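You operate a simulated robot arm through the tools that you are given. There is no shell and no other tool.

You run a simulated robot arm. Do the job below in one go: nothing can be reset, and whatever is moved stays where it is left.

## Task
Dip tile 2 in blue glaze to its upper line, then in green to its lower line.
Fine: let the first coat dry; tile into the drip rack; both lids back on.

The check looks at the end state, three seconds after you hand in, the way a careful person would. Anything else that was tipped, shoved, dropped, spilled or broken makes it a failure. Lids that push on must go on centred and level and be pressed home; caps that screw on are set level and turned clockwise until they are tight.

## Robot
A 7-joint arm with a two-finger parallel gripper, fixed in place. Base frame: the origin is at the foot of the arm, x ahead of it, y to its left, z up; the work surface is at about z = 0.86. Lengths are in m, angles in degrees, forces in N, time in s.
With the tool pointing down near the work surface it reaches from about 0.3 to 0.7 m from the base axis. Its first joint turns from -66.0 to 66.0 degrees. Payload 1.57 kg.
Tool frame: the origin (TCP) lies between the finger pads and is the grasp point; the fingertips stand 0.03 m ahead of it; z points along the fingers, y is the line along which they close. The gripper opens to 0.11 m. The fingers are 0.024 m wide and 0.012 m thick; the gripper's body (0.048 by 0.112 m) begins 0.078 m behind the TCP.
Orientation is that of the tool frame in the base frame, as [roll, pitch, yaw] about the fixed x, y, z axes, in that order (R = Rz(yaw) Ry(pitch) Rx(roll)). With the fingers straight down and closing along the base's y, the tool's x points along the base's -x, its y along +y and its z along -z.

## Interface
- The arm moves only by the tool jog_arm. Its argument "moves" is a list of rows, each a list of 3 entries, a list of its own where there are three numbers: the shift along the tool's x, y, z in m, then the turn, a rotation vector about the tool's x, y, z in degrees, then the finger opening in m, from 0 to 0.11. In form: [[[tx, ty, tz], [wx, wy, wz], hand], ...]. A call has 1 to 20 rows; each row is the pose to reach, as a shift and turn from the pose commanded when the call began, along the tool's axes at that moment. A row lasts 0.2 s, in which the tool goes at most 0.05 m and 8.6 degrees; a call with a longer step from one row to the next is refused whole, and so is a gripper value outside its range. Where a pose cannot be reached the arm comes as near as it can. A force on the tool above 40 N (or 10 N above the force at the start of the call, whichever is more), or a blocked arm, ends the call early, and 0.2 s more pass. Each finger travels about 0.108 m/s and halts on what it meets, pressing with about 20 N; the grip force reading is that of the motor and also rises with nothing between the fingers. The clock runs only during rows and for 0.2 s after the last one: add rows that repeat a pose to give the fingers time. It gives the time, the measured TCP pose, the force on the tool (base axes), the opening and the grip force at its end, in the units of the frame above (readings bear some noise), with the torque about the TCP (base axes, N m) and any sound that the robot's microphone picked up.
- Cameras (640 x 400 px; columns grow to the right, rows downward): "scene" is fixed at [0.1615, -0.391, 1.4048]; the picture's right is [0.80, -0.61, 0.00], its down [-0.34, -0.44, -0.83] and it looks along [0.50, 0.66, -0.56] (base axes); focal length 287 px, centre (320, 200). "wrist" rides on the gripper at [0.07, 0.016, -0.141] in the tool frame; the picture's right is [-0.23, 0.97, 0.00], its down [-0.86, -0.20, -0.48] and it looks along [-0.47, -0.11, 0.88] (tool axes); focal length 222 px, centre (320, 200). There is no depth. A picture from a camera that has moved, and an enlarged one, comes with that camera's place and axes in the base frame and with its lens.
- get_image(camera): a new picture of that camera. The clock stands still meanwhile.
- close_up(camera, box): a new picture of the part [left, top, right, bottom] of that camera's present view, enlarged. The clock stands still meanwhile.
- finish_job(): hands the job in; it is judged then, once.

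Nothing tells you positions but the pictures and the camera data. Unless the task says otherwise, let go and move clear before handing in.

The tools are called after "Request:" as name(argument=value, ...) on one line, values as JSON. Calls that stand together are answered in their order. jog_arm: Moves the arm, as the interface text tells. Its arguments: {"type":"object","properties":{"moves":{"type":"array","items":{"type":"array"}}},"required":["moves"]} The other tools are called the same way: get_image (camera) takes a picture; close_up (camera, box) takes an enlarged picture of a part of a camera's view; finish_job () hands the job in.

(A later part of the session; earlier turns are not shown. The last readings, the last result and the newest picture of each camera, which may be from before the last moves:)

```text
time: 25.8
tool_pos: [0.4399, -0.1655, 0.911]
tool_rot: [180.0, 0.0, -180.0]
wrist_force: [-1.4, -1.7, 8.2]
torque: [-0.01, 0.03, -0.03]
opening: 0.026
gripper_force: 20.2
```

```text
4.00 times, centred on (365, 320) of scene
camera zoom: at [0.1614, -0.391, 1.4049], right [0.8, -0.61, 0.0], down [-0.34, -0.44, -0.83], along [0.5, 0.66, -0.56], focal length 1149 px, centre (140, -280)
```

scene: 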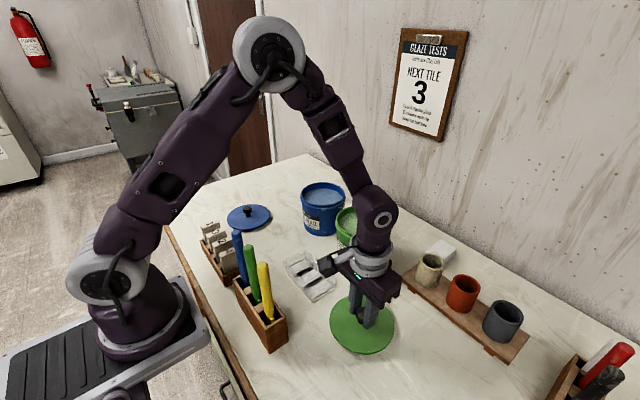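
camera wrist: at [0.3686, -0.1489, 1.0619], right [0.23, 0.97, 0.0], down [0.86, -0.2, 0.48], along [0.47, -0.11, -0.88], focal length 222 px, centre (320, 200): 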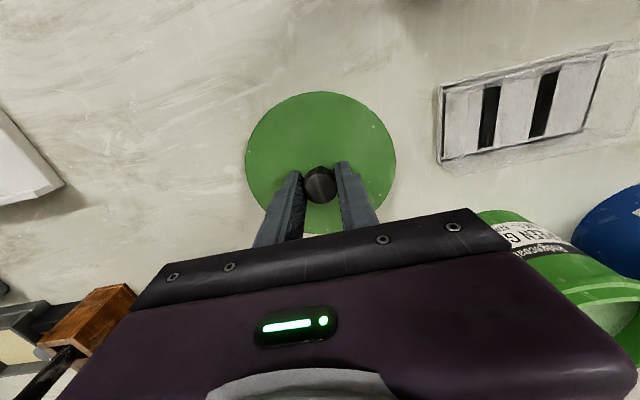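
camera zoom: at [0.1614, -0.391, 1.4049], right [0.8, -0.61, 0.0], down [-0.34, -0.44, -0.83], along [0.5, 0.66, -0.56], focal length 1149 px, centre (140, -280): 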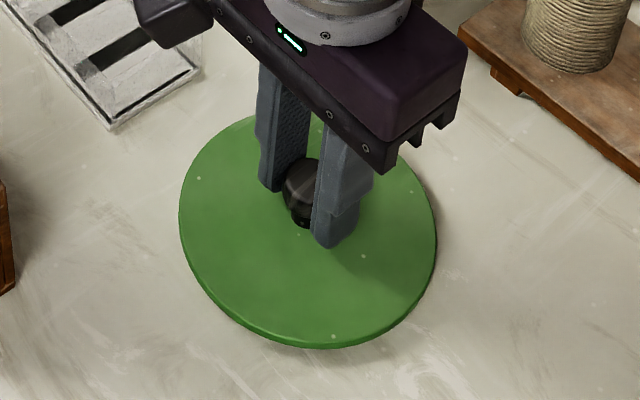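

There's light contact (8 N), so I'll release and rise, then look into both pots.

Request:
jog_arm(moves=[[[0.0, 0.0, -0.001], [0, 0, 0], 0.06], [[0.0, 0.0, -0.001], [0, 0, 0], 0.06], [[0.0, 0.0, -0.03], [0, 0, 0], 0.06], [[0.0, 0.0, -0.07], [0, 0, 0], 0.06], [[0.0, 0.0, -0.11], [0, 0, 0], 0.06], [[0.0, 0.0, -0.15], [0, 0, 0], 0.06], [[-0.01, 0.03, -0.18], [0, 0, 0], 0.06], [[-0.02, 0.07, -0.18], [0, 0, 0], 0.06], [[-0.03, 0.11, -0.18], [0, 0, 0], 0.06], [[-0.04, 0.15, -0.18], [0, 0, 0], 0.06], [[-0.05, 0.19, -0.18], [0, 0, 0], 0.06], [[-0.06, 0.225, -0.18], [0, 0, 0], 0.06], [[-0.06, 0.225, -0.18], [0, 0, 0], 0.06]])

Request:
get_image(camera="wrist")

Request:
close_up(camera="wrist", box=[230, 110, 410, 230])

Request:
close_up(camera="scene", box=[295, 175, 395, 275])

```text
time: 28.6
tool_pos: [0.4961, 0.062, 1.0936]
tool_rot: [-180.0, 0.0, -180.0]
wrist_force: [0.2, -0.2, -0.3]
torque: [0.0, -0.02, -0.01]
opening: 0.0601
gripper_force: 0.1
```

```text
taken
camera wrist: at [0.4262, 0.0775, 1.2339], right [0.23, 0.97, 0.0], down [0.86, -0.2, 0.48], along [0.47, -0.11, -0.88], focal length 222 px, centre (320, 200)
```

wrist: 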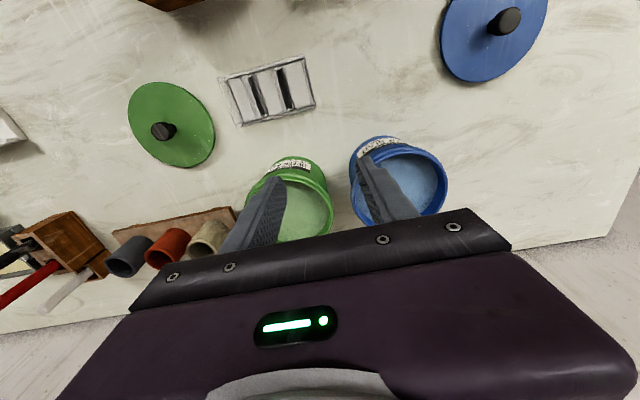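

```text
3.33 times, centred on (320, 170) of wrist
camera zoom: at [0.4262, 0.0775, 1.2339], right [0.23, 0.97, 0.0], down [0.86, -0.2, 0.48], along [0.47, -0.11, -0.88], focal length 740 px, centre (320, 300)
```

zoom: 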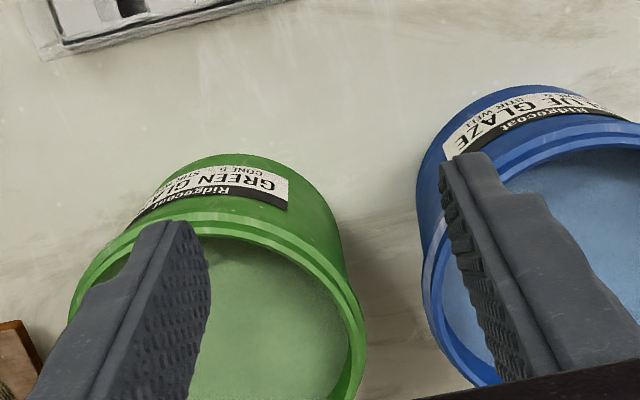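

```text
4.00 times, centred on (345, 225) of scene
camera zoom: at [0.1616, -0.3909, 1.4048], right [0.8, -0.61, 0.0], down [-0.34, -0.44, -0.83], along [0.5, 0.66, -0.56], focal length 1149 px, centre (220, 100)
```

zoom: 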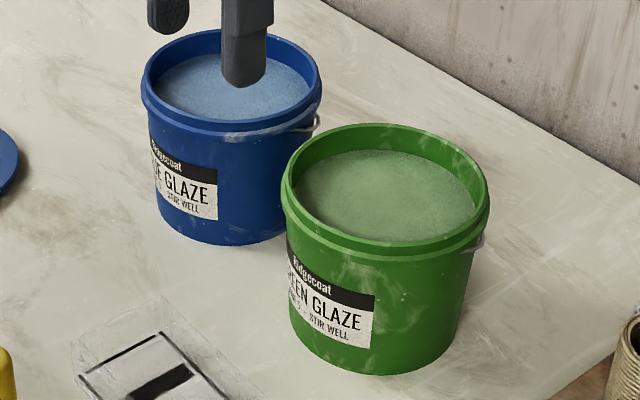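

Both glazes sit about 16–18 mm below the rims. Next I'll hover over tile 2 and refine its position.

Request:
jog_arm(moves=[[[0.04, 0.018, -0.01], [0, 0, 0], 0.05], [[0.08, 0.036, -0.01], [0, 0, 0], 0.032], [[0.12, 0.054, -0.01], [0, 0, 0], 0.032], [[0.16, 0.072, -0.01], [0, 0, 0], 0.032], [[0.19, 0.088, -0.01], [0, 0, 0], 0.032], [[0.205, 0.097, 0.01], [0, 0, 0], 0.032], [[0.205, 0.097, 0.02], [0, 0, 0], 0.032], [[0.205, 0.097, 0.02], [0, 0, 0], 0.032]])

Request:
get_image(camera="wrist")

Request:
close_up(camera="wrist", box=[240, 90, 400, 210])

Request:
get_image(camera="scene")

```text
time: 30.4
tool_pos: [0.2938, 0.1575, 1.0711]
tool_rot: [-180.0, 0.0, 179.9]
wrist_force: [-0.9, -0.4, 0.1]
torque: [0.03, 0.02, 0.02]
opening: 0.0321
gripper_force: 0.1
```

```text
taken
camera wrist: at [0.2235, 0.1738, 1.2128], right [0.23, 0.97, 0.0], down [0.86, -0.2, 0.48], along [0.47, -0.11, -0.88], focal length 222 px, centre (320, 200)
```

wrist: 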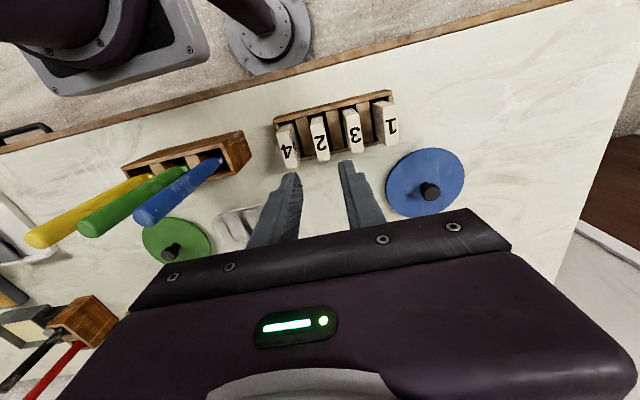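

```text
3.33 times, centred on (320, 150) of wrist
camera zoom: at [0.2235, 0.1738, 1.2128], right [0.23, 0.97, 0.0], down [0.86, -0.2, 0.48], along [0.47, -0.11, -0.88], focal length 740 px, centre (320, 367)
```

zoom: 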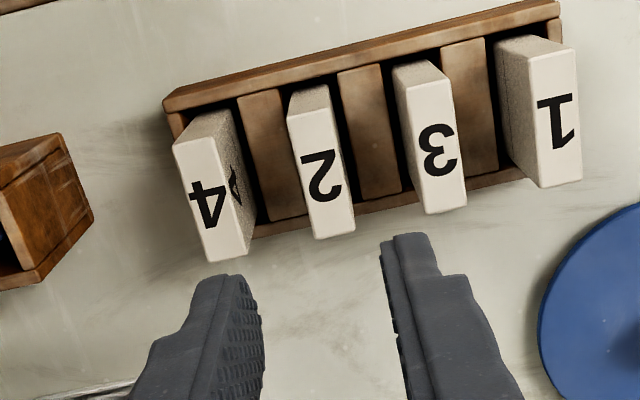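

```text
taken
```

scene: 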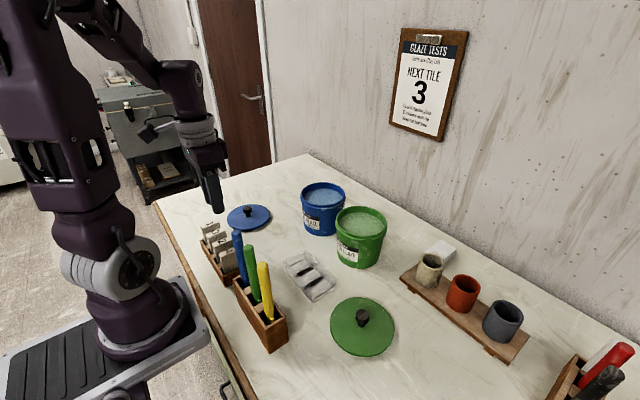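

Tile 2's top is about 0.045 × 0.0146 m, centred near (0.290, 0.160), with roughly 25 mm gaps to its neighbours. I'll line up at a 30 mm opening and come down part way to check.

Request:
jog_arm(moves=[[[0.003, 0.0025, 0.0], [0, 0, 0], 0.03], [[0.003, 0.0025, 0.035], [0, 0, 0], 0.03], [[0.003, 0.0025, 0.065], [0, 0, 0], 0.03], [[0.003, 0.0025, 0.075], [0, 0, 0], 0.03], [[0.003, 0.0025, 0.075], [0, 0, 0], 0.03]])

Request:
close_up(camera="wrist", box=[240, 90, 400, 210])

Request:
close_up(camera="scene", box=[180, 170, 290, 290])

```text
time: 31.6
tool_pos: [0.2907, 0.1602, 0.9957]
tool_rot: [179.9, 0.0, -179.9]
wrist_force: [0.6, -0.8, -0.5]
torque: [-0.01, 0.03, -0.01]
opening: 0.0301
gripper_force: 0.0
```

```text
3.33 times, centred on (320, 150) of wrist
camera zoom: at [0.2201, 0.176, 1.1366], right [0.23, 0.97, 0.0], down [0.86, -0.2, 0.48], along [0.47, -0.11, -0.88], focal length 740 px, centre (320, 367)
```

zoom: 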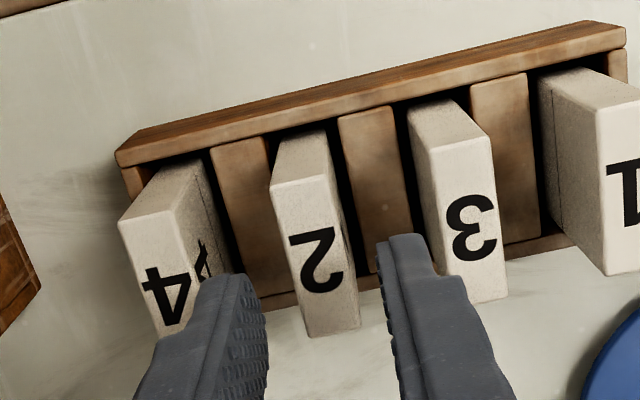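

```text
3.33 times, centred on (235, 230) of scene
camera zoom: at [0.1615, -0.391, 1.4048], right [0.8, -0.61, 0.0], down [-0.34, -0.44, -0.83], along [0.5, 0.66, -0.56], focal length 958 px, centre (603, 100)
```

zoom: 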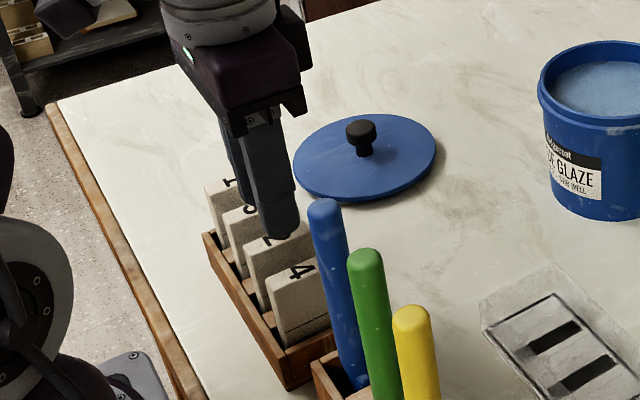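

The fingers straddle tile 2 evenly. I'll go down so the tips reach about 2 cm below the tile top, and check before closing.

Request:
jog_arm(moves=[[[0.002, 0.0, 0.015], [0, 0, 0], 0.03], [[0.002, 0.0, 0.028], [0, 0, 0], 0.03], [[0.002, 0.0, 0.034], [0, 0, 0], 0.03], [[0.002, 0.0, 0.034], [0, 0, 0], 0.03]])

Request:
close_up(camera="wrist", box=[240, 90, 400, 210])

Request:
close_up(camera="scene", box=[190, 190, 270, 290])

```text
time: 32.6
tool_pos: [0.287, 0.159, 0.9603]
tool_rot: [180.0, 0.0, -179.9]
wrist_force: [-0.3, -0.4, 0.2]
torque: [-0.02, -0.01, 0.0]
opening: 0.0298
gripper_force: 0.0
```

```text
3.33 times, centred on (320, 150) of wrist
camera zoom: at [0.2182, 0.1757, 1.102], right [0.23, 0.97, 0.0], down [0.86, -0.2, 0.48], along [0.47, -0.11, -0.88], focal length 740 px, centre (320, 367)
```

zoom: 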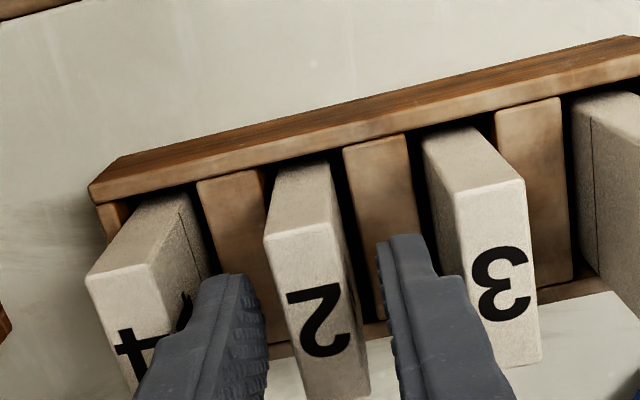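

```text
4.00 times, centred on (230, 240) of scene
camera zoom: at [0.1615, -0.391, 1.4048], right [0.8, -0.61, 0.0], down [-0.34, -0.44, -0.83], along [0.5, 0.66, -0.56], focal length 1149 px, centre (680, 40)
```

zoom: 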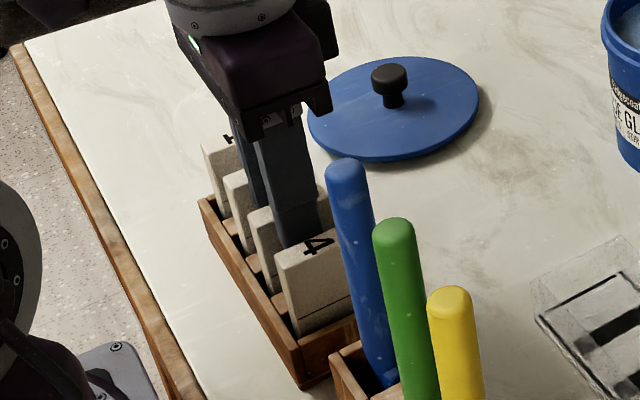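

Tile 2's top is roughly level with the TCP, and its upper line looks about 43 mm below the top. I'll rise 4 mm and close on it.

Request:
jog_arm(moves=[[[0.0, 0.0, -0.004], [0, 0, 0], 0.03], [[0.0, 0.0, -0.004], [0, 0, 0], 0.018], [[0.0, 0.0, -0.004], [0, 0, 0], 0.0], [[0.0, 0.0, -0.004], [0, 0, 0], 0.0], [[0.0, 0.0, -0.004], [0, 0, 0], 0.0]])

Request:
close_up(camera="wrist", box=[240, 90, 400, 210])

```text
time: 33.8
tool_pos: [0.2884, 0.1584, 0.9647]
tool_rot: [180.0, 0.0, -179.9]
wrist_force: [0.6, -0.3, 1.8]
torque: [0.0, -0.04, -0.03]
opening: 0.0154
gripper_force: 20.0
```

```text
3.33 times, centred on (320, 150) of wrist
camera zoom: at [0.2186, 0.1755, 1.1068], right [0.23, 0.97, 0.0], down [0.86, -0.2, 0.48], along [0.47, -0.11, -0.88], focal length 740 px, centre (320, 367)
```

zoom: 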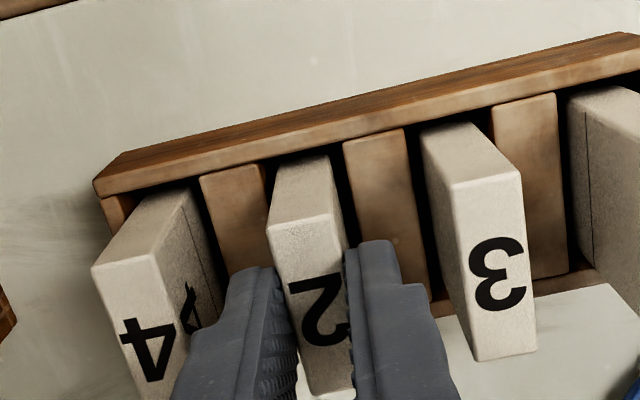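

It's gripped, and the tile is about 15 mm thick. I'll lift it straight up out of the rack.

Request:
jog_arm(moves=[[[0.0, 0.0, -0.01], [0, 0, 0], 0.0], [[0.0, 0.0, -0.025], [0, 0, 0], 0.0], [[0.0, 0.0, -0.045], [0, 0, 0], 0.0], [[0.0, 0.0, -0.07], [0, 0, 0], 0.0], [[0.0, 0.0, -0.1], [0, 0, 0], 0.0], [[0.0, 0.0, -0.13], [0, 0, 0], 0.0], [[0.0, 0.0, -0.16], [0, 0, 0], 0.0], [[0.0, 0.0, -0.16], [0, 0, 0], 0.0]])

Request:
get_image(camera="scene")

Request:
close_up(camera="scene", box=[150, 110, 310, 290])

Request:
close_up(camera="wrist", box=[220, 60, 420, 220])

```text
time: 35.6
tool_pos: [0.2887, 0.1593, 1.1252]
tool_rot: [-180.0, 0.0, -179.9]
wrist_force: [0.3, 0.1, -0.6]
torque: [-0.01, 0.01, 0.0]
opening: 0.0155
gripper_force: 19.7
```

```text
taken
```

scene: 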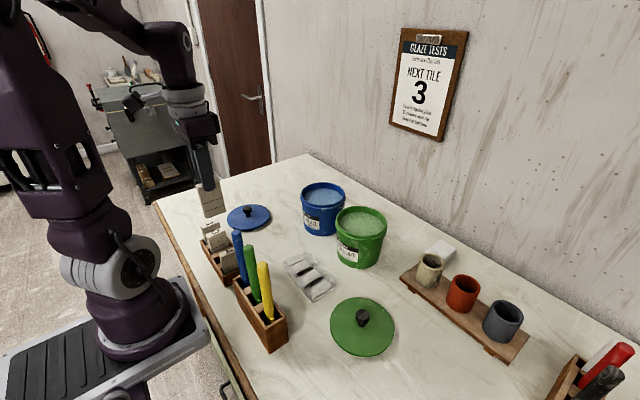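

```text
2.22 times, centred on (230, 200) of scene
camera zoom: at [0.1615, -0.391, 1.4048], right [0.8, -0.61, 0.0], down [-0.34, -0.44, -0.83], along [0.5, 0.66, -0.56], focal length 638 px, centre (520, 200)
```

zoom: 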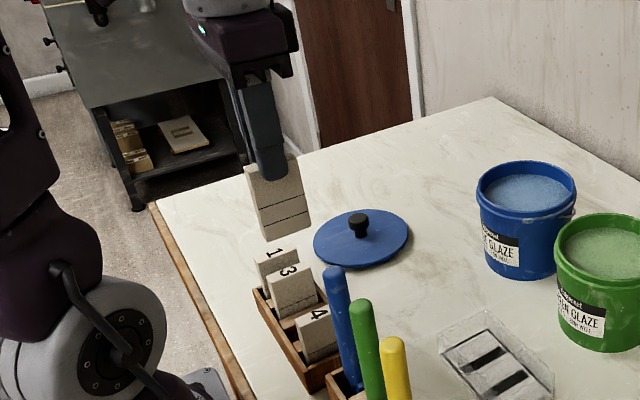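

```text
2.50 times, centred on (320, 140) of wrist
camera zoom: at [0.2187, 0.1762, 1.2663], right [0.23, 0.97, 0.0], down [0.86, -0.2, 0.48], along [0.47, -0.11, -0.88], focal length 555 px, centre (320, 350)
```

zoom: 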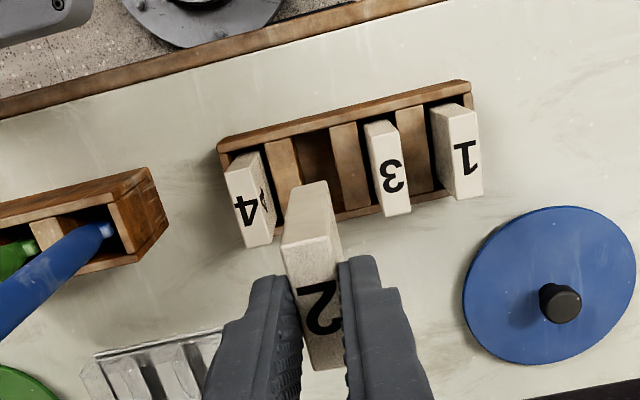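

Tile 2 is out, and 1, 3 and 4 are undisturbed. Now for the lines on its face.

Request:
close_up(camera="scene", box=[180, 160, 250, 230])

```text
5.71 times, centred on (215, 195) of scene
camera zoom: at [0.1615, -0.391, 1.4048], right [0.8, -0.61, 0.0], down [-0.34, -0.44, -0.83], along [0.5, 0.66, -0.56], focal length 1642 px, centre (920, 229)
```

zoom: 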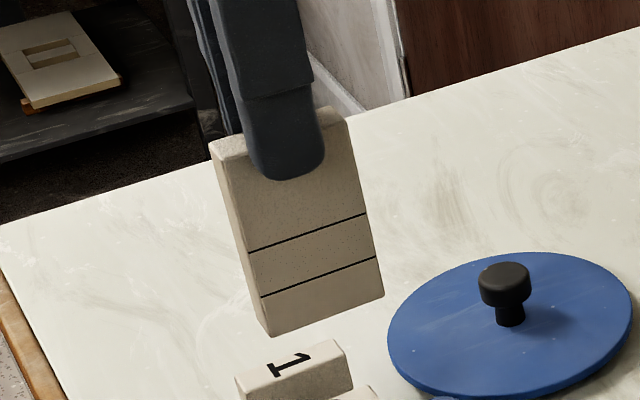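

Measured along the face, the tile is about 81 mm tall, with the lower line about 19 mm and the upper line about 40 mm above the bottom. I'll carry it over the blue pot.

Request:
jog_arm(moves=[[[-0.04, 0.0, 0.0], [0, 0, 0], 0.0], [[-0.085, 0.0, 0.0], [0, 0, 0], 0.0], [[-0.13, -0.002, 0.0], [0, 0, 0], 0.0], [[-0.175, -0.004, 0.0], [0, 0, 0], 0.0], [[-0.22, -0.006, 0.0], [0, 0, 0], 0.0], [[-0.26, -0.007, 0.0], [0, 0, 0], 0.0], [[-0.29, -0.007, 0.0], [0, 0, 0], 0.0], [[-0.297, -0.007, 0.015], [0, 0, 0], 0.0], [[-0.297, -0.007, 0.015], [0, 0, 0], 0.0]])

Request:
close_up(camera="scene", box=[280, 120, 380, 220])

Request:
close_up(camera="wrist", box=[220, 60, 420, 220])

```text
time: 37.6
tool_pos: [0.5853, 0.1542, 1.1098]
tool_rot: [-179.9, 0.0, 180.0]
wrist_force: [0.4, -1.0, -1.6]
torque: [0.01, -0.01, -0.01]
opening: 0.0154
gripper_force: 20.3
```

```text
4.00 times, centred on (330, 170) of scene
camera zoom: at [0.1616, -0.391, 1.4048], right [0.8, -0.61, 0.0], down [-0.34, -0.44, -0.83], along [0.5, 0.66, -0.56], focal length 1149 px, centre (280, 320)
```

zoom: 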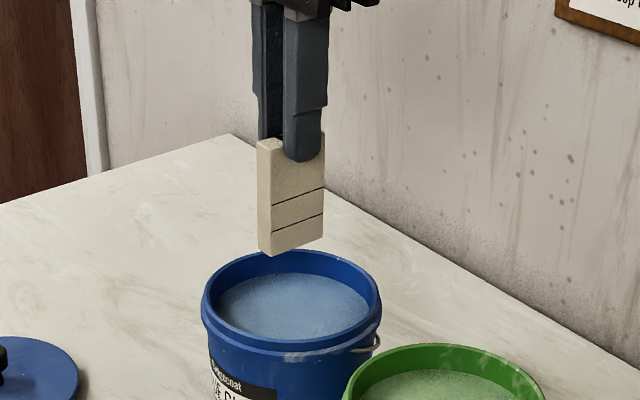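

```text
2.50 times, centred on (320, 140) of wrist
camera zoom: at [0.5152, 0.17, 1.2506], right [0.23, 0.97, 0.0], down [0.86, -0.2, 0.48], along [0.47, -0.11, -0.88], focal length 555 px, centre (320, 350)
```

zoom: 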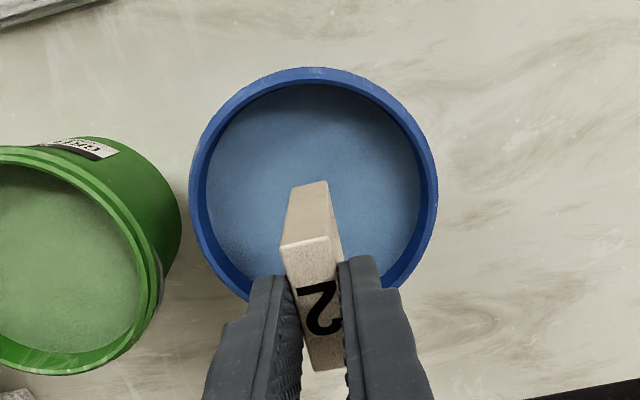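

The tile is well centred over the blue pot. I'll lower it part way and compare the glaze surface with the lines.

Request:
jog_arm(moves=[[[0.0, -0.0015, 0.03], [0, 0, 0], 0.0], [[0.0, -0.0015, 0.06], [0, 0, 0], 0.0], [[0.0, -0.0015, 0.085], [0, 0, 0], 0.0], [[0.0, -0.0015, 0.085], [0, 0, 0], 0.0]])

Request:
close_up(camera="scene", box=[295, 145, 355, 215])

Request:
close_up(camera="wrist", box=[220, 60, 420, 220])

```text
time: 38.6
tool_pos: [0.5865, 0.15, 1.0263]
tool_rot: [-180.0, 0.0, 179.8]
wrist_force: [-0.4, 0.2, -1.7]
torque: [0.01, 0.01, 0.02]
opening: 0.0154
gripper_force: 19.9
```

```text
5.71 times, centred on (325, 180) of scene
camera zoom: at [0.1616, -0.391, 1.4048], right [0.8, -0.61, 0.0], down [-0.34, -0.44, -0.83], along [0.5, 0.66, -0.56], focal length 1642 px, centre (291, 314)
```

zoom: 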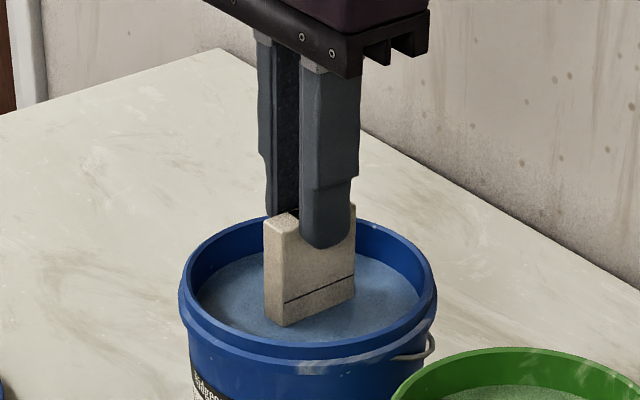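

```text
2.50 times, centred on (320, 140) of wrist
camera zoom: at [0.5156, 0.1677, 1.1675], right [0.23, 0.97, 0.0], down [0.86, -0.2, 0.48], along [0.47, -0.11, -0.88], focal length 555 px, centre (320, 350)
```

zoom: 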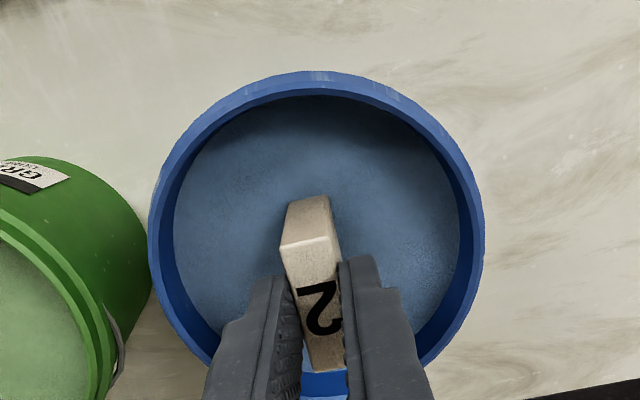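

The lower line is already under and the upper line is about 14–15 mm above the surface. I'll zoom in to measure the rest precisely.

Request:
close_up(camera="scene", box=[312, 178, 336, 206])

```text
14.29 times, centred on (324, 192) of scene
camera zoom: at [0.1616, -0.391, 1.4048], right [0.8, -0.61, 0.0], down [-0.34, -0.44, -0.83], along [0.5, 0.66, -0.56], focal length 4104 px, centre (263, 314)
```

zoom: 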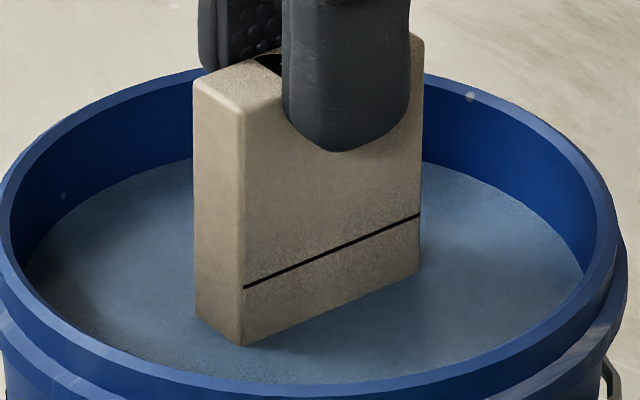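

At this zoom the upper line is about 13.8 mm above the surface. I'll go down 12.5 mm first and check again.

Request:
jog_arm(moves=[[[0.0, 0.0, 0.006], [0, 0, 0], 0.0], [[0.0, 0.0, 0.0125], [0, 0, 0], 0.0], [[0.0, 0.0, 0.0125], [0, 0, 0], 0.0]])

Request:
close_up(camera="scene", box=[312, 178, 336, 206])

```text
time: 39.4
tool_pos: [0.5861, 0.1508, 1.0147]
tool_rot: [-180.0, 0.0, -179.9]
wrist_force: [-0.6, -0.2, -0.4]
torque: [-0.01, -0.02, 0.0]
opening: 0.0154
gripper_force: 19.9
```

```text
14.29 times, centred on (324, 192) of scene
camera zoom: at [0.1616, -0.391, 1.4048], right [0.8, -0.61, 0.0], down [-0.34, -0.44, -0.83], along [0.5, 0.66, -0.56], focal length 4104 px, centre (263, 314)
```

zoom: 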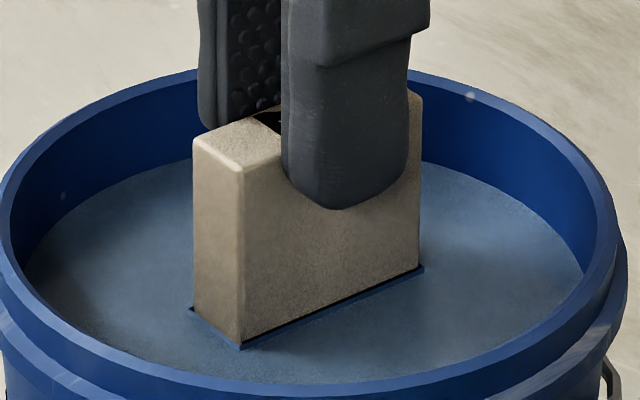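

Request:
close_up(camera="scene", box=[317, 192, 333, 204])

Request:
close_up(camera="wrist", box=[280, 120, 360, 180])

```text
16.00 times, centred on (325, 198) of scene
camera zoom: at [0.1616, -0.391, 1.4048], right [0.8, -0.61, 0.0], down [-0.34, -0.44, -0.83], along [0.5, 0.66, -0.56], focal length 4597 px, centre (240, 232)
```

zoom: 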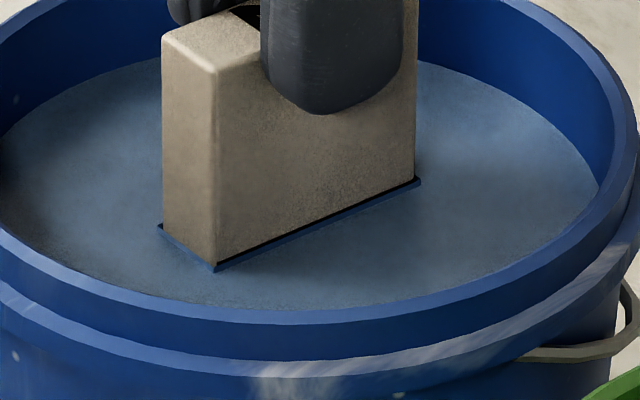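

```text
6.67 times, centred on (320, 150) of wrist
camera zoom: at [0.5151, 0.1673, 1.155], right [0.23, 0.97, 0.0], down [0.86, -0.2, 0.48], along [0.47, -0.11, -0.88], focal length 1481 px, centre (320, 533)
```

zoom: 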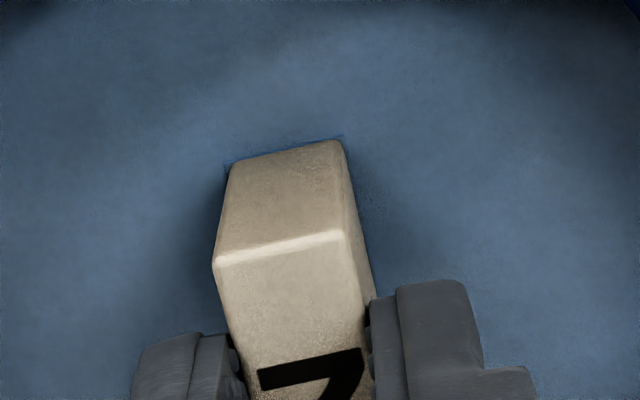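

The surface is about 1.3 mm below the upper line. I'll go down 1.2 mm more, hold, then lift and inspect.

Request:
jog_arm(moves=[[[0.0, 0.0, 0.0012], [0, 0, 0], 0.0], [[0.0, 0.0, 0.0012], [0, 0, 0], 0.0], [[0.0, 0.0, 0.0012], [0, 0, 0], 0.0], [[0.0, 0.0, 0.0012], [0, 0, 0], 0.0], [[0.0, 0.0, 0.0012], [0, 0, 0], 0.0]])

Request:
close_up(camera="scene", box=[317, 192, 333, 204])

```text
time: 40.6
tool_pos: [0.5847, 0.1514, 1.0117]
tool_rot: [179.9, 0.1, -180.0]
wrist_force: [-0.1, 0.4, -0.2]
torque: [-0.01, 0.04, 0.02]
opening: 0.0152
gripper_force: 20.5
```

```text
16.00 times, centred on (325, 198) of scene
camera zoom: at [0.1616, -0.391, 1.4048], right [0.8, -0.61, 0.0], down [-0.34, -0.44, -0.83], along [0.5, 0.66, -0.56], focal length 4597 px, centre (240, 232)
```

zoom: 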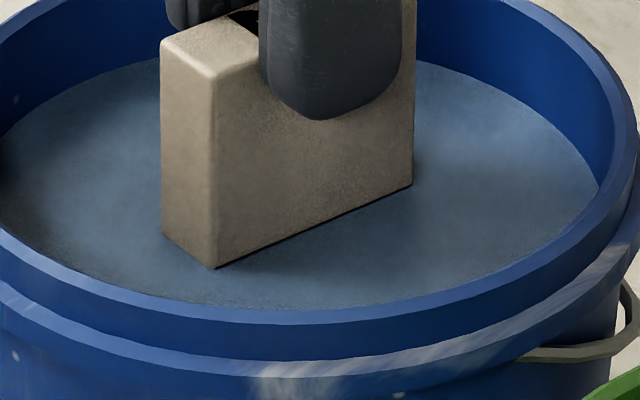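

The surface is now right at the line. I'll lift the tile straight up to see where the coat ends.

Request:
jog_arm(moves=[[[0.0, 0.0, -0.02], [0, 0, 0], 0.0], [[0.0, 0.0, -0.05], [0, 0, 0], 0.0], [[0.0, 0.0, -0.08], [0, 0, 0], 0.0], [[0.0, 0.0, -0.08], [0, 0, 0], 0.0]])

Request:
close_up(camera="scene", box=[308, 150, 340, 190])

```text
time: 41.6
tool_pos: [0.5855, 0.1507, 1.0932]
tool_rot: [-179.9, 0.0, 179.9]
wrist_force: [-0.5, 0.2, -1.1]
torque: [0.0, 0.01, -0.04]
opening: 0.0154
gripper_force: 20.2
```

```text
10.00 times, centred on (324, 170) of scene
camera zoom: at [0.1616, -0.391, 1.4048], right [0.8, -0.61, 0.0], down [-0.34, -0.44, -0.83], along [0.5, 0.66, -0.56], focal length 2873 px, centre (280, 500)
```

zoom: 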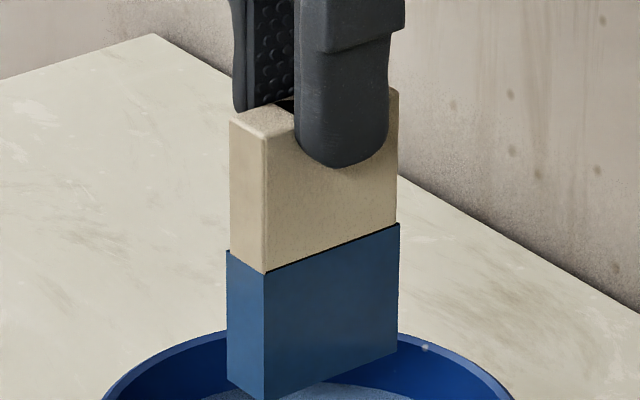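

Request:
close_up(camera="scene", box=[316, 170, 332, 180])

```text
16.00 times, centred on (324, 175) of scene
camera zoom: at [0.1616, -0.391, 1.4048], right [0.8, -0.61, 0.0], down [-0.34, -0.44, -0.83], along [0.5, 0.66, -0.56], focal length 4597 px, centre (256, 600)
```

zoom: 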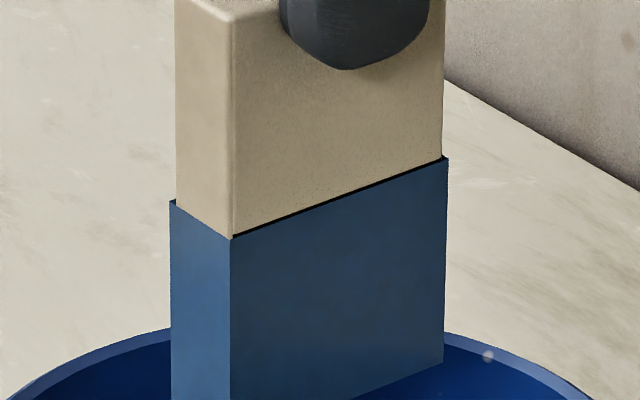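

The blue coat ends right at the upper line, with only a sliver of the line showing. I'll hold it over the blue pot and wait for it to dry, watching how it looks.

Request:
jog_arm(moves=[[[0, 0, 0], [0, 0, 0], 0.0], [[0, 0, 0], [0, 0, 0], 0.0], [[0, 0, 0], [0, 0, 0], 0.0], [[0, 0, 0], [0, 0, 0], 0.0], [[0, 0, 0], [0, 0, 0], 0.0], [[0, 0, 0], [0, 0, 0], 0.0], [[0, 0, 0], [0, 0, 0], 0.0], [[0, 0, 0], [0, 0, 0], 0.0], [[0, 0, 0], [0, 0, 0], 0.0], [[0, 0, 0], [0, 0, 0], 0.0], [[0, 0, 0], [0, 0, 0], 0.0], [[0, 0, 0], [0, 0, 0], 0.0], [[0, 0, 0], [0, 0, 0], 0.0], [[0, 0, 0], [0, 0, 0], 0.0], [[0, 0, 0], [0, 0, 0], 0.0], [[0, 0, 0], [0, 0, 0], 0.0], [[0, 0, 0], [0, 0, 0], 0.0], [[0, 0, 0], [0, 0, 0], 0.0], [[0, 0, 0], [0, 0, 0], 0.0], [[0, 0, 0], [0, 0, 0], 0.0]])

Request:
close_up(camera="scene", box=[308, 150, 340, 190])

Request:
jog_arm(moves=[[[0, 0, 0], [0, 0, 0], 0.0], [[0, 0, 0], [0, 0, 0], 0.0], [[0, 0, 0], [0, 0, 0], 0.0], [[0, 0, 0], [0, 0, 0], 0.0], [[0, 0, 0], [0, 0, 0], 0.0], [[0, 0, 0], [0, 0, 0], 0.0], [[0, 0, 0], [0, 0, 0], 0.0], [[0, 0, 0], [0, 0, 0], 0.0], [[0, 0, 0], [0, 0, 0], 0.0], [[0, 0, 0], [0, 0, 0], 0.0], [[0, 0, 0], [0, 0, 0], 0.0], [[0, 0, 0], [0, 0, 0], 0.0], [[0, 0, 0], [0, 0, 0], 0.0], [[0, 0, 0], [0, 0, 0], 0.0], [[0, 0, 0], [0, 0, 0], 0.0], [[0, 0, 0], [0, 0, 0], 0.0], [[0, 0, 0], [0, 0, 0], 0.0], [[0, 0, 0], [0, 0, 0], 0.0], [[0, 0, 0], [0, 0, 0], 0.0], [[0, 0, 0], [0, 0, 0], 0.0]])

Request:
close_up(camera="scene", box=[308, 150, 340, 190])

```text
time: 45.8
tool_pos: [0.5835, 0.1504, 1.093]
tool_rot: [180.0, -0.1, 180.0]
wrist_force: [-0.5, 0.1, -1.0]
torque: [0.02, 0.02, 0.01]
opening: 0.0155
gripper_force: 19.8
```

```text
10.00 times, centred on (324, 170) of scene
camera zoom: at [0.1616, -0.391, 1.4048], right [0.8, -0.61, 0.0], down [-0.34, -0.44, -0.83], along [0.5, 0.66, -0.56], focal length 2873 px, centre (280, 500)
```

zoom: 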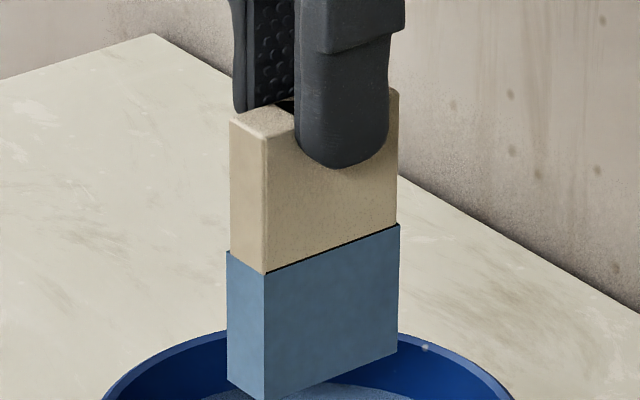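

```text
time: 50.0
tool_pos: [0.5855, 0.1501, 1.0942]
tool_rot: [180.0, 0.0, 180.0]
wrist_force: [0.3, 0.2, -1.5]
torque: [0.01, 0.0, -0.02]
opening: 0.0155
gripper_force: 19.7
```

```text
10.00 times, centred on (324, 170) of scene
camera zoom: at [0.1616, -0.391, 1.4048], right [0.8, -0.61, 0.0], down [-0.34, -0.44, -0.83], along [0.5, 0.66, -0.56], focal length 2873 px, centre (280, 500)
```

zoom: 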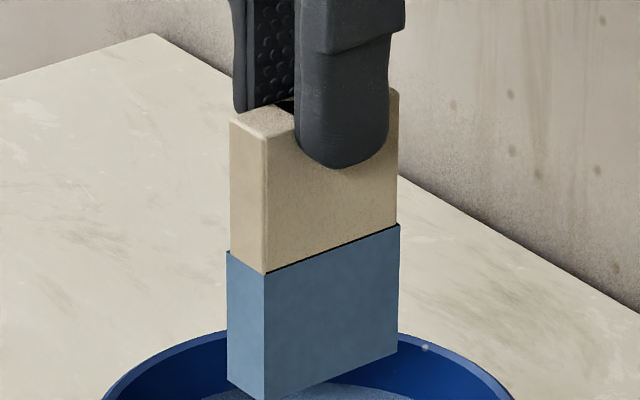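

The coat has gone from dark and glossy to pale and matte, and hasn't changed between the last two looks. I'll wait one more spell to be sure.

Request:
jog_arm(moves=[[[0, 0, 0], [0, 0, 0], 0.0], [[0, 0, 0], [0, 0, 0], 0.0], [[0, 0, 0], [0, 0, 0], 0.0], [[0, 0, 0], [0, 0, 0], 0.0], [[0, 0, 0], [0, 0, 0], 0.0], [[0, 0, 0], [0, 0, 0], 0.0], [[0, 0, 0], [0, 0, 0], 0.0], [[0, 0, 0], [0, 0, 0], 0.0], [[0, 0, 0], [0, 0, 0], 0.0], [[0, 0, 0], [0, 0, 0], 0.0], [[0, 0, 0], [0, 0, 0], 0.0], [[0, 0, 0], [0, 0, 0], 0.0], [[0, 0, 0], [0, 0, 0], 0.0], [[0, 0, 0], [0, 0, 0], 0.0], [[0, 0, 0], [0, 0, 0], 0.0], [[0, 0, 0], [0, 0, 0], 0.0], [[0, 0, 0], [0, 0, 0], 0.0], [[0, 0, 0], [0, 0, 0], 0.0], [[0, 0, 0], [0, 0, 0], 0.0], [[0, 0, 0], [0, 0, 0], 0.0]])

Request:
jog_arm(moves=[[[0, 0, 0], [0, 0, 0], 0.0], [[0, 0, 0], [0, 0, 0], 0.0], [[0, 0, 0], [0, 0, 0], 0.0], [[0, 0, 0], [0, 0, 0], 0.0], [[0, 0, 0], [0, 0, 0], 0.0], [[0, 0, 0], [0, 0, 0], 0.0], [[0, 0, 0], [0, 0, 0], 0.0], [[0, 0, 0], [0, 0, 0], 0.0], [[0, 0, 0], [0, 0, 0], 0.0], [[0, 0, 0], [0, 0, 0], 0.0], [[0, 0, 0], [0, 0, 0], 0.0], [[0, 0, 0], [0, 0, 0], 0.0], [[0, 0, 0], [0, 0, 0], 0.0], [[0, 0, 0], [0, 0, 0], 0.0], [[0, 0, 0], [0, 0, 0], 0.0], [[0, 0, 0], [0, 0, 0], 0.0], [[0, 0, 0], [0, 0, 0], 0.0], [[0, 0, 0], [0, 0, 0], 0.0], [[0, 0, 0], [0, 0, 0], 0.0], [[0, 0, 0], [0, 0, 0], 0.0]])

Request:
close_up(camera="scene", box=[308, 150, 340, 190])

```text
time: 54.2
tool_pos: [0.5843, 0.1509, 1.093]
tool_rot: [-180.0, 0.1, 179.9]
wrist_force: [1.4, -0.7, -1.2]
torque: [-0.02, -0.01, 0.02]
opening: 0.0152
gripper_force: 19.3
```

```text
time: 58.4
tool_pos: [0.585, 0.1496, 1.0931]
tool_rot: [180.0, 0.0, -180.0]
wrist_force: [1.0, -0.2, -1.4]
torque: [0.03, 0.0, -0.01]
opening: 0.0153
gripper_force: 20.3
```

```text
10.00 times, centred on (324, 170) of scene
camera zoom: at [0.1616, -0.391, 1.4048], right [0.8, -0.61, 0.0], down [-0.34, -0.44, -0.83], along [0.5, 0.66, -0.56], focal length 2873 px, centre (280, 500)
```

zoom: 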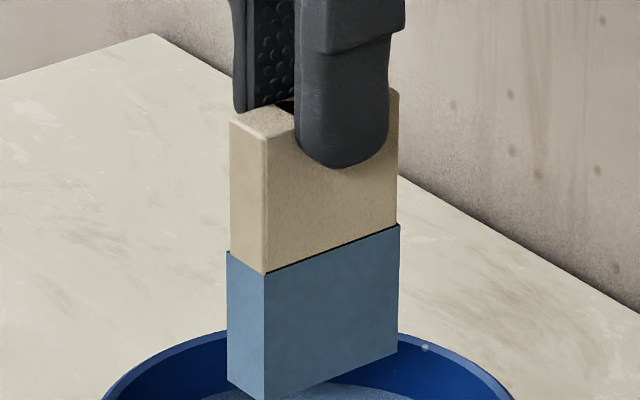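

The blue is dry. From the earlier measurement the lower line is 20.7 mm below the upper line, i.e. below the edge of the blue coat. I'll move over the green pot now.

Request:
jog_arm(moves=[[[0.0, 0.0, -0.015], [0, 0, 0], 0.0], [[0.0, -0.04, -0.015], [0, 0, 0], 0.0], [[0.0, -0.08, -0.015], [0, 0, 0], 0.0], [[0.0, -0.12, -0.015], [0, 0, 0], 0.0], [[0.0, -0.154, -0.015], [0, 0, 0], 0.0], [[0.0, -0.154, 0.015], [0, 0, 0], 0.0], [[0.0, -0.154, 0.045], [0, 0, 0], 0.0], [[0.0, -0.154, 0.045], [0, 0, 0], 0.0]])

Request:
close_up(camera="scene", box=[335, 160, 395, 230])

Request:
close_up(camera="wrist", box=[220, 60, 420, 220])

```text
time: 60.2
tool_pos: [0.5825, -0.0033, 1.0471]
tool_rot: [179.9, -0.1, -179.9]
wrist_force: [0.4, -1.2, -0.5]
torque: [0.03, 0.02, -0.01]
opening: 0.0153
gripper_force: 20.2
```

```text
5.71 times, centred on (365, 195) of scene
camera zoom: at [0.1616, -0.391, 1.4048], right [0.8, -0.61, 0.0], down [-0.34, -0.44, -0.83], along [0.5, 0.66, -0.56], focal length 1642 px, centre (63, 229)
```

zoom: 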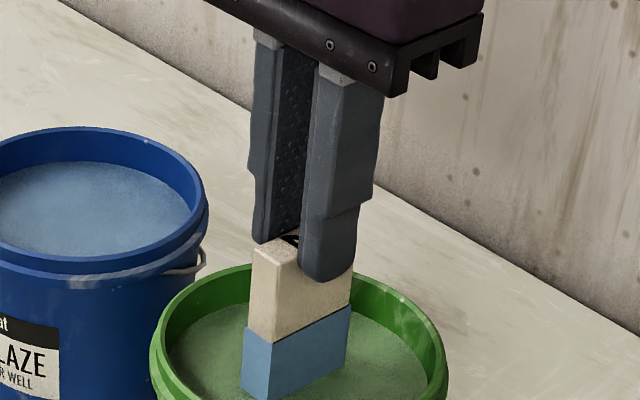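

```text
2.50 times, centred on (320, 140) of wrist
camera zoom: at [0.5128, 0.0132, 1.187], right [0.23, 0.97, 0.0], down [0.86, -0.2, 0.48], along [0.47, -0.11, -0.88], focal length 555 px, centre (320, 350)
```

zoom: 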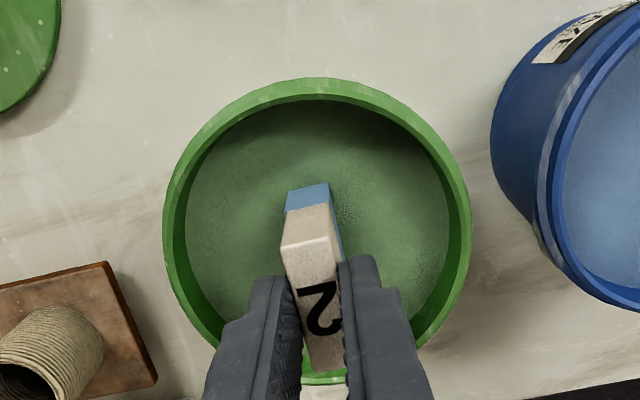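

Request:
close_up(camera="scene", box=[366, 200, 390, 232])

```text
12.50 times, centred on (378, 216) of scene
camera zoom: at [0.1616, -0.391, 1.4048], right [0.8, -0.61, 0.0], down [-0.34, -0.44, -0.83], along [0.5, 0.66, -0.56], focal length 3591 px, centre (-405, 0)
```

zoom: 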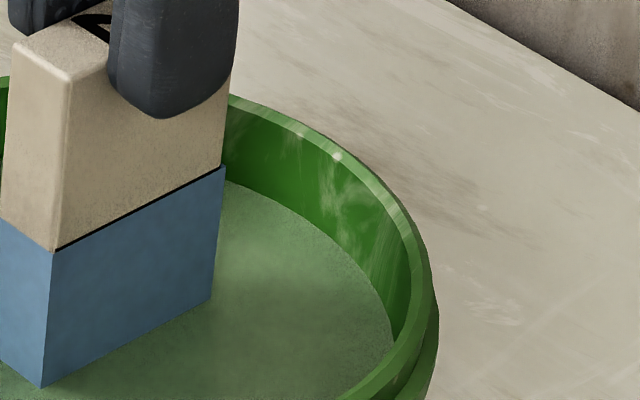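

About 33.5 mm of blue is still showing and I want 20.7 mm. I'll lower 10 mm and measure again.

Request:
jog_arm(moves=[[[0.0, 0.0, 0.005], [0, 0, 0], 0.0], [[0.0, 0.0, 0.01], [0, 0, 0], 0.0], [[0.0, 0.0, 0.01], [0, 0, 0], 0.0]])

Request:
close_up(camera="scene", box=[362, 204, 386, 236])

```text
time: 61.0
tool_pos: [0.5842, -0.0037, 1.0371]
tool_rot: [180.0, 0.0, 180.0]
wrist_force: [-0.1, 0.0, -0.4]
torque: [0.03, -0.02, -0.01]
opening: 0.0155
gripper_force: 19.9
```

```text
12.50 times, centred on (374, 220) of scene
camera zoom: at [0.1616, -0.391, 1.4048], right [0.8, -0.61, 0.0], down [-0.34, -0.44, -0.83], along [0.5, 0.66, -0.56], focal length 3591 px, centre (-355, -50)
```

zoom: 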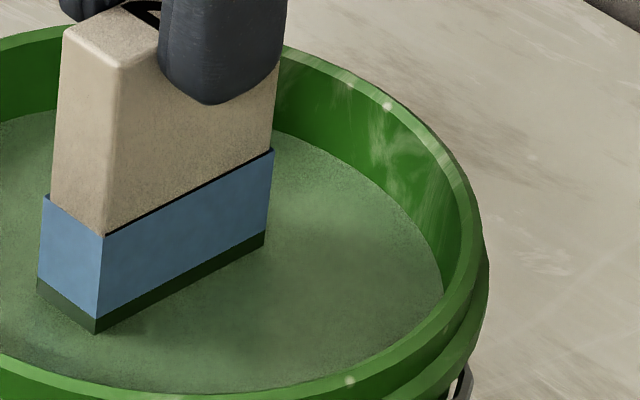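

A dark wet-green band already shows about 3.5 mm above the surface. Its top edge is about 21.0 mm below the blue edge, which is right at the target. I'll lift gently and check before dipping any deeper.

Request:
jog_arm(moves=[[[0.0, 0.0, -0.004], [0, 0, 0], 0.0], [[0.0, 0.0, -0.015], [0, 0, 0], 0.0], [[0.0, 0.0, -0.035], [0, 0, 0], 0.0], [[0.0, 0.0, -0.06], [0, 0, 0], 0.0], [[0.0, 0.0, -0.06], [0, 0, 0], 0.0]])

Request:
close_up(camera="scene", box=[356, 180, 388, 220])

```text
time: 62.2
tool_pos: [0.5848, -0.0035, 1.0979]
tool_rot: [179.9, 0.0, -180.0]
wrist_force: [0.5, -0.5, -1.1]
torque: [-0.03, -0.01, -0.02]
opening: 0.0154
gripper_force: 19.8
```

```text
10.00 times, centred on (372, 200) of scene
camera zoom: at [0.1616, -0.391, 1.4048], right [0.8, -0.61, 0.0], down [-0.34, -0.44, -0.83], along [0.5, 0.66, -0.56], focal length 2873 px, centre (-200, 200)
```

zoom: 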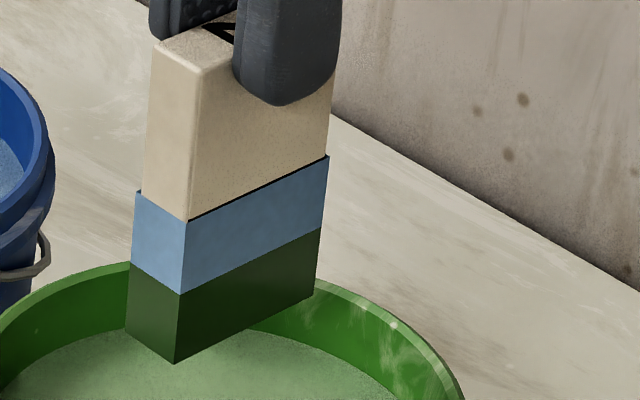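

The green band is about 19.2 mm of the 40.2 mm coated height. That matches the lower-line ratio I measured on the bare tile (18.9 of 39.6), so no further dip is needed. I'll wait over the pot while it drips and sets.

Request:
jog_arm(moves=[[[0, 0, 0], [0, 0, 0], 0.0], [[0, 0, 0], [0, 0, 0], 0.0], [[0, 0, 0], [0, 0, 0], 0.0], [[0, 0, 0], [0, 0, 0], 0.0], [[0, 0, 0], [0, 0, 0], 0.0], [[0, 0, 0], [0, 0, 0], 0.0], [[0, 0, 0], [0, 0, 0], 0.0], [[0, 0, 0], [0, 0, 0], 0.0], [[0, 0, 0], [0, 0, 0], 0.0], [[0, 0, 0], [0, 0, 0], 0.0], [[0, 0, 0], [0, 0, 0], 0.0], [[0, 0, 0], [0, 0, 0], 0.0], [[0, 0, 0], [0, 0, 0], 0.0], [[0, 0, 0], [0, 0, 0], 0.0], [[0, 0, 0], [0, 0, 0], 0.0], [[0, 0, 0], [0, 0, 0], 0.0], [[0, 0, 0], [0, 0, 0], 0.0], [[0, 0, 0], [0, 0, 0], 0.0], [[0, 0, 0], [0, 0, 0], 0.0], [[0, 0, 0], [0, 0, 0], 0.0]])

Request:
jog_arm(moves=[[[0, 0, 0], [0, 0, 0], 0.0], [[0, 0, 0], [0, 0, 0], 0.0], [[0, 0, 0], [0, 0, 0], 0.0], [[0, 0, 0], [0, 0, 0], 0.0], [[0, 0, 0], [0, 0, 0], 0.0], [[0, 0, 0], [0, 0, 0], 0.0], [[0, 0, 0], [0, 0, 0], 0.0], [[0, 0, 0], [0, 0, 0], 0.0], [[0, 0, 0], [0, 0, 0], 0.0], [[0, 0, 0], [0, 0, 0], 0.0], [[0, 0, 0], [0, 0, 0], 0.0], [[0, 0, 0], [0, 0, 0], 0.0], [[0, 0, 0], [0, 0, 0], 0.0], [[0, 0, 0], [0, 0, 0], 0.0], [[0, 0, 0], [0, 0, 0], 0.0], [[0, 0, 0], [0, 0, 0], 0.0], [[0, 0, 0], [0, 0, 0], 0.0], [[0, 0, 0], [0, 0, 0], 0.0], [[0, 0, 0], [0, 0, 0], 0.0], [[0, 0, 0], [0, 0, 0], 0.0]])

Request:
close_up(camera="scene", box=[356, 180, 388, 220])

Request:
close_up(camera="scene", box=[280, 245, 345, 305])

```text
time: 66.4
tool_pos: [0.5841, -0.0028, 1.0963]
tool_rot: [-180.0, -0.1, 180.0]
wrist_force: [0.4, -0.7, -0.5]
torque: [-0.03, 0.0, 0.0]
opening: 0.0153
gripper_force: 20.0
```

```text
time: 70.6
tool_pos: [0.583, -0.0034, 1.0966]
tool_rot: [-180.0, 0.0, -180.0]
wrist_force: [0.8, 0.4, -1.6]
torque: [0.02, 0.02, 0.0]
opening: 0.0153
gripper_force: 20.2
```

```text
10.00 times, centred on (372, 200) of scene
camera zoom: at [0.1616, -0.391, 1.4048], right [0.8, -0.61, 0.0], down [-0.34, -0.44, -0.83], along [0.5, 0.66, -0.56], focal length 2873 px, centre (-200, 200)
```

zoom: 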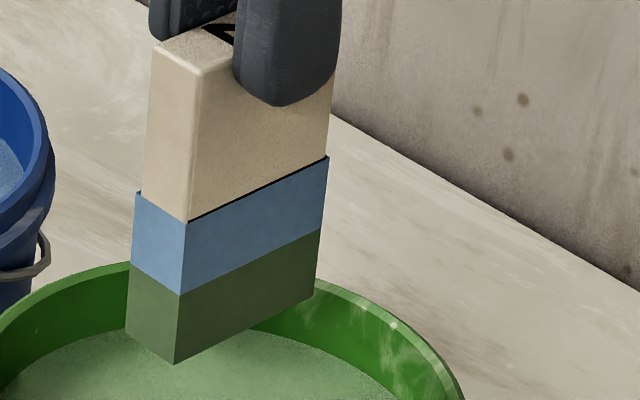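

```text
6.67 times, centred on (312, 275) of scene
camera zoom: at [0.1616, -0.391, 1.4048], right [0.8, -0.61, 0.0], down [-0.34, -0.44, -0.83], along [0.5, 0.66, -0.56], focal length 1915 px, centre (370, -300)
```

zoom: 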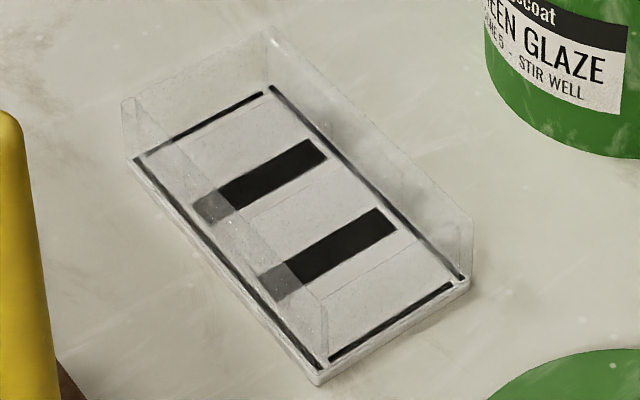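

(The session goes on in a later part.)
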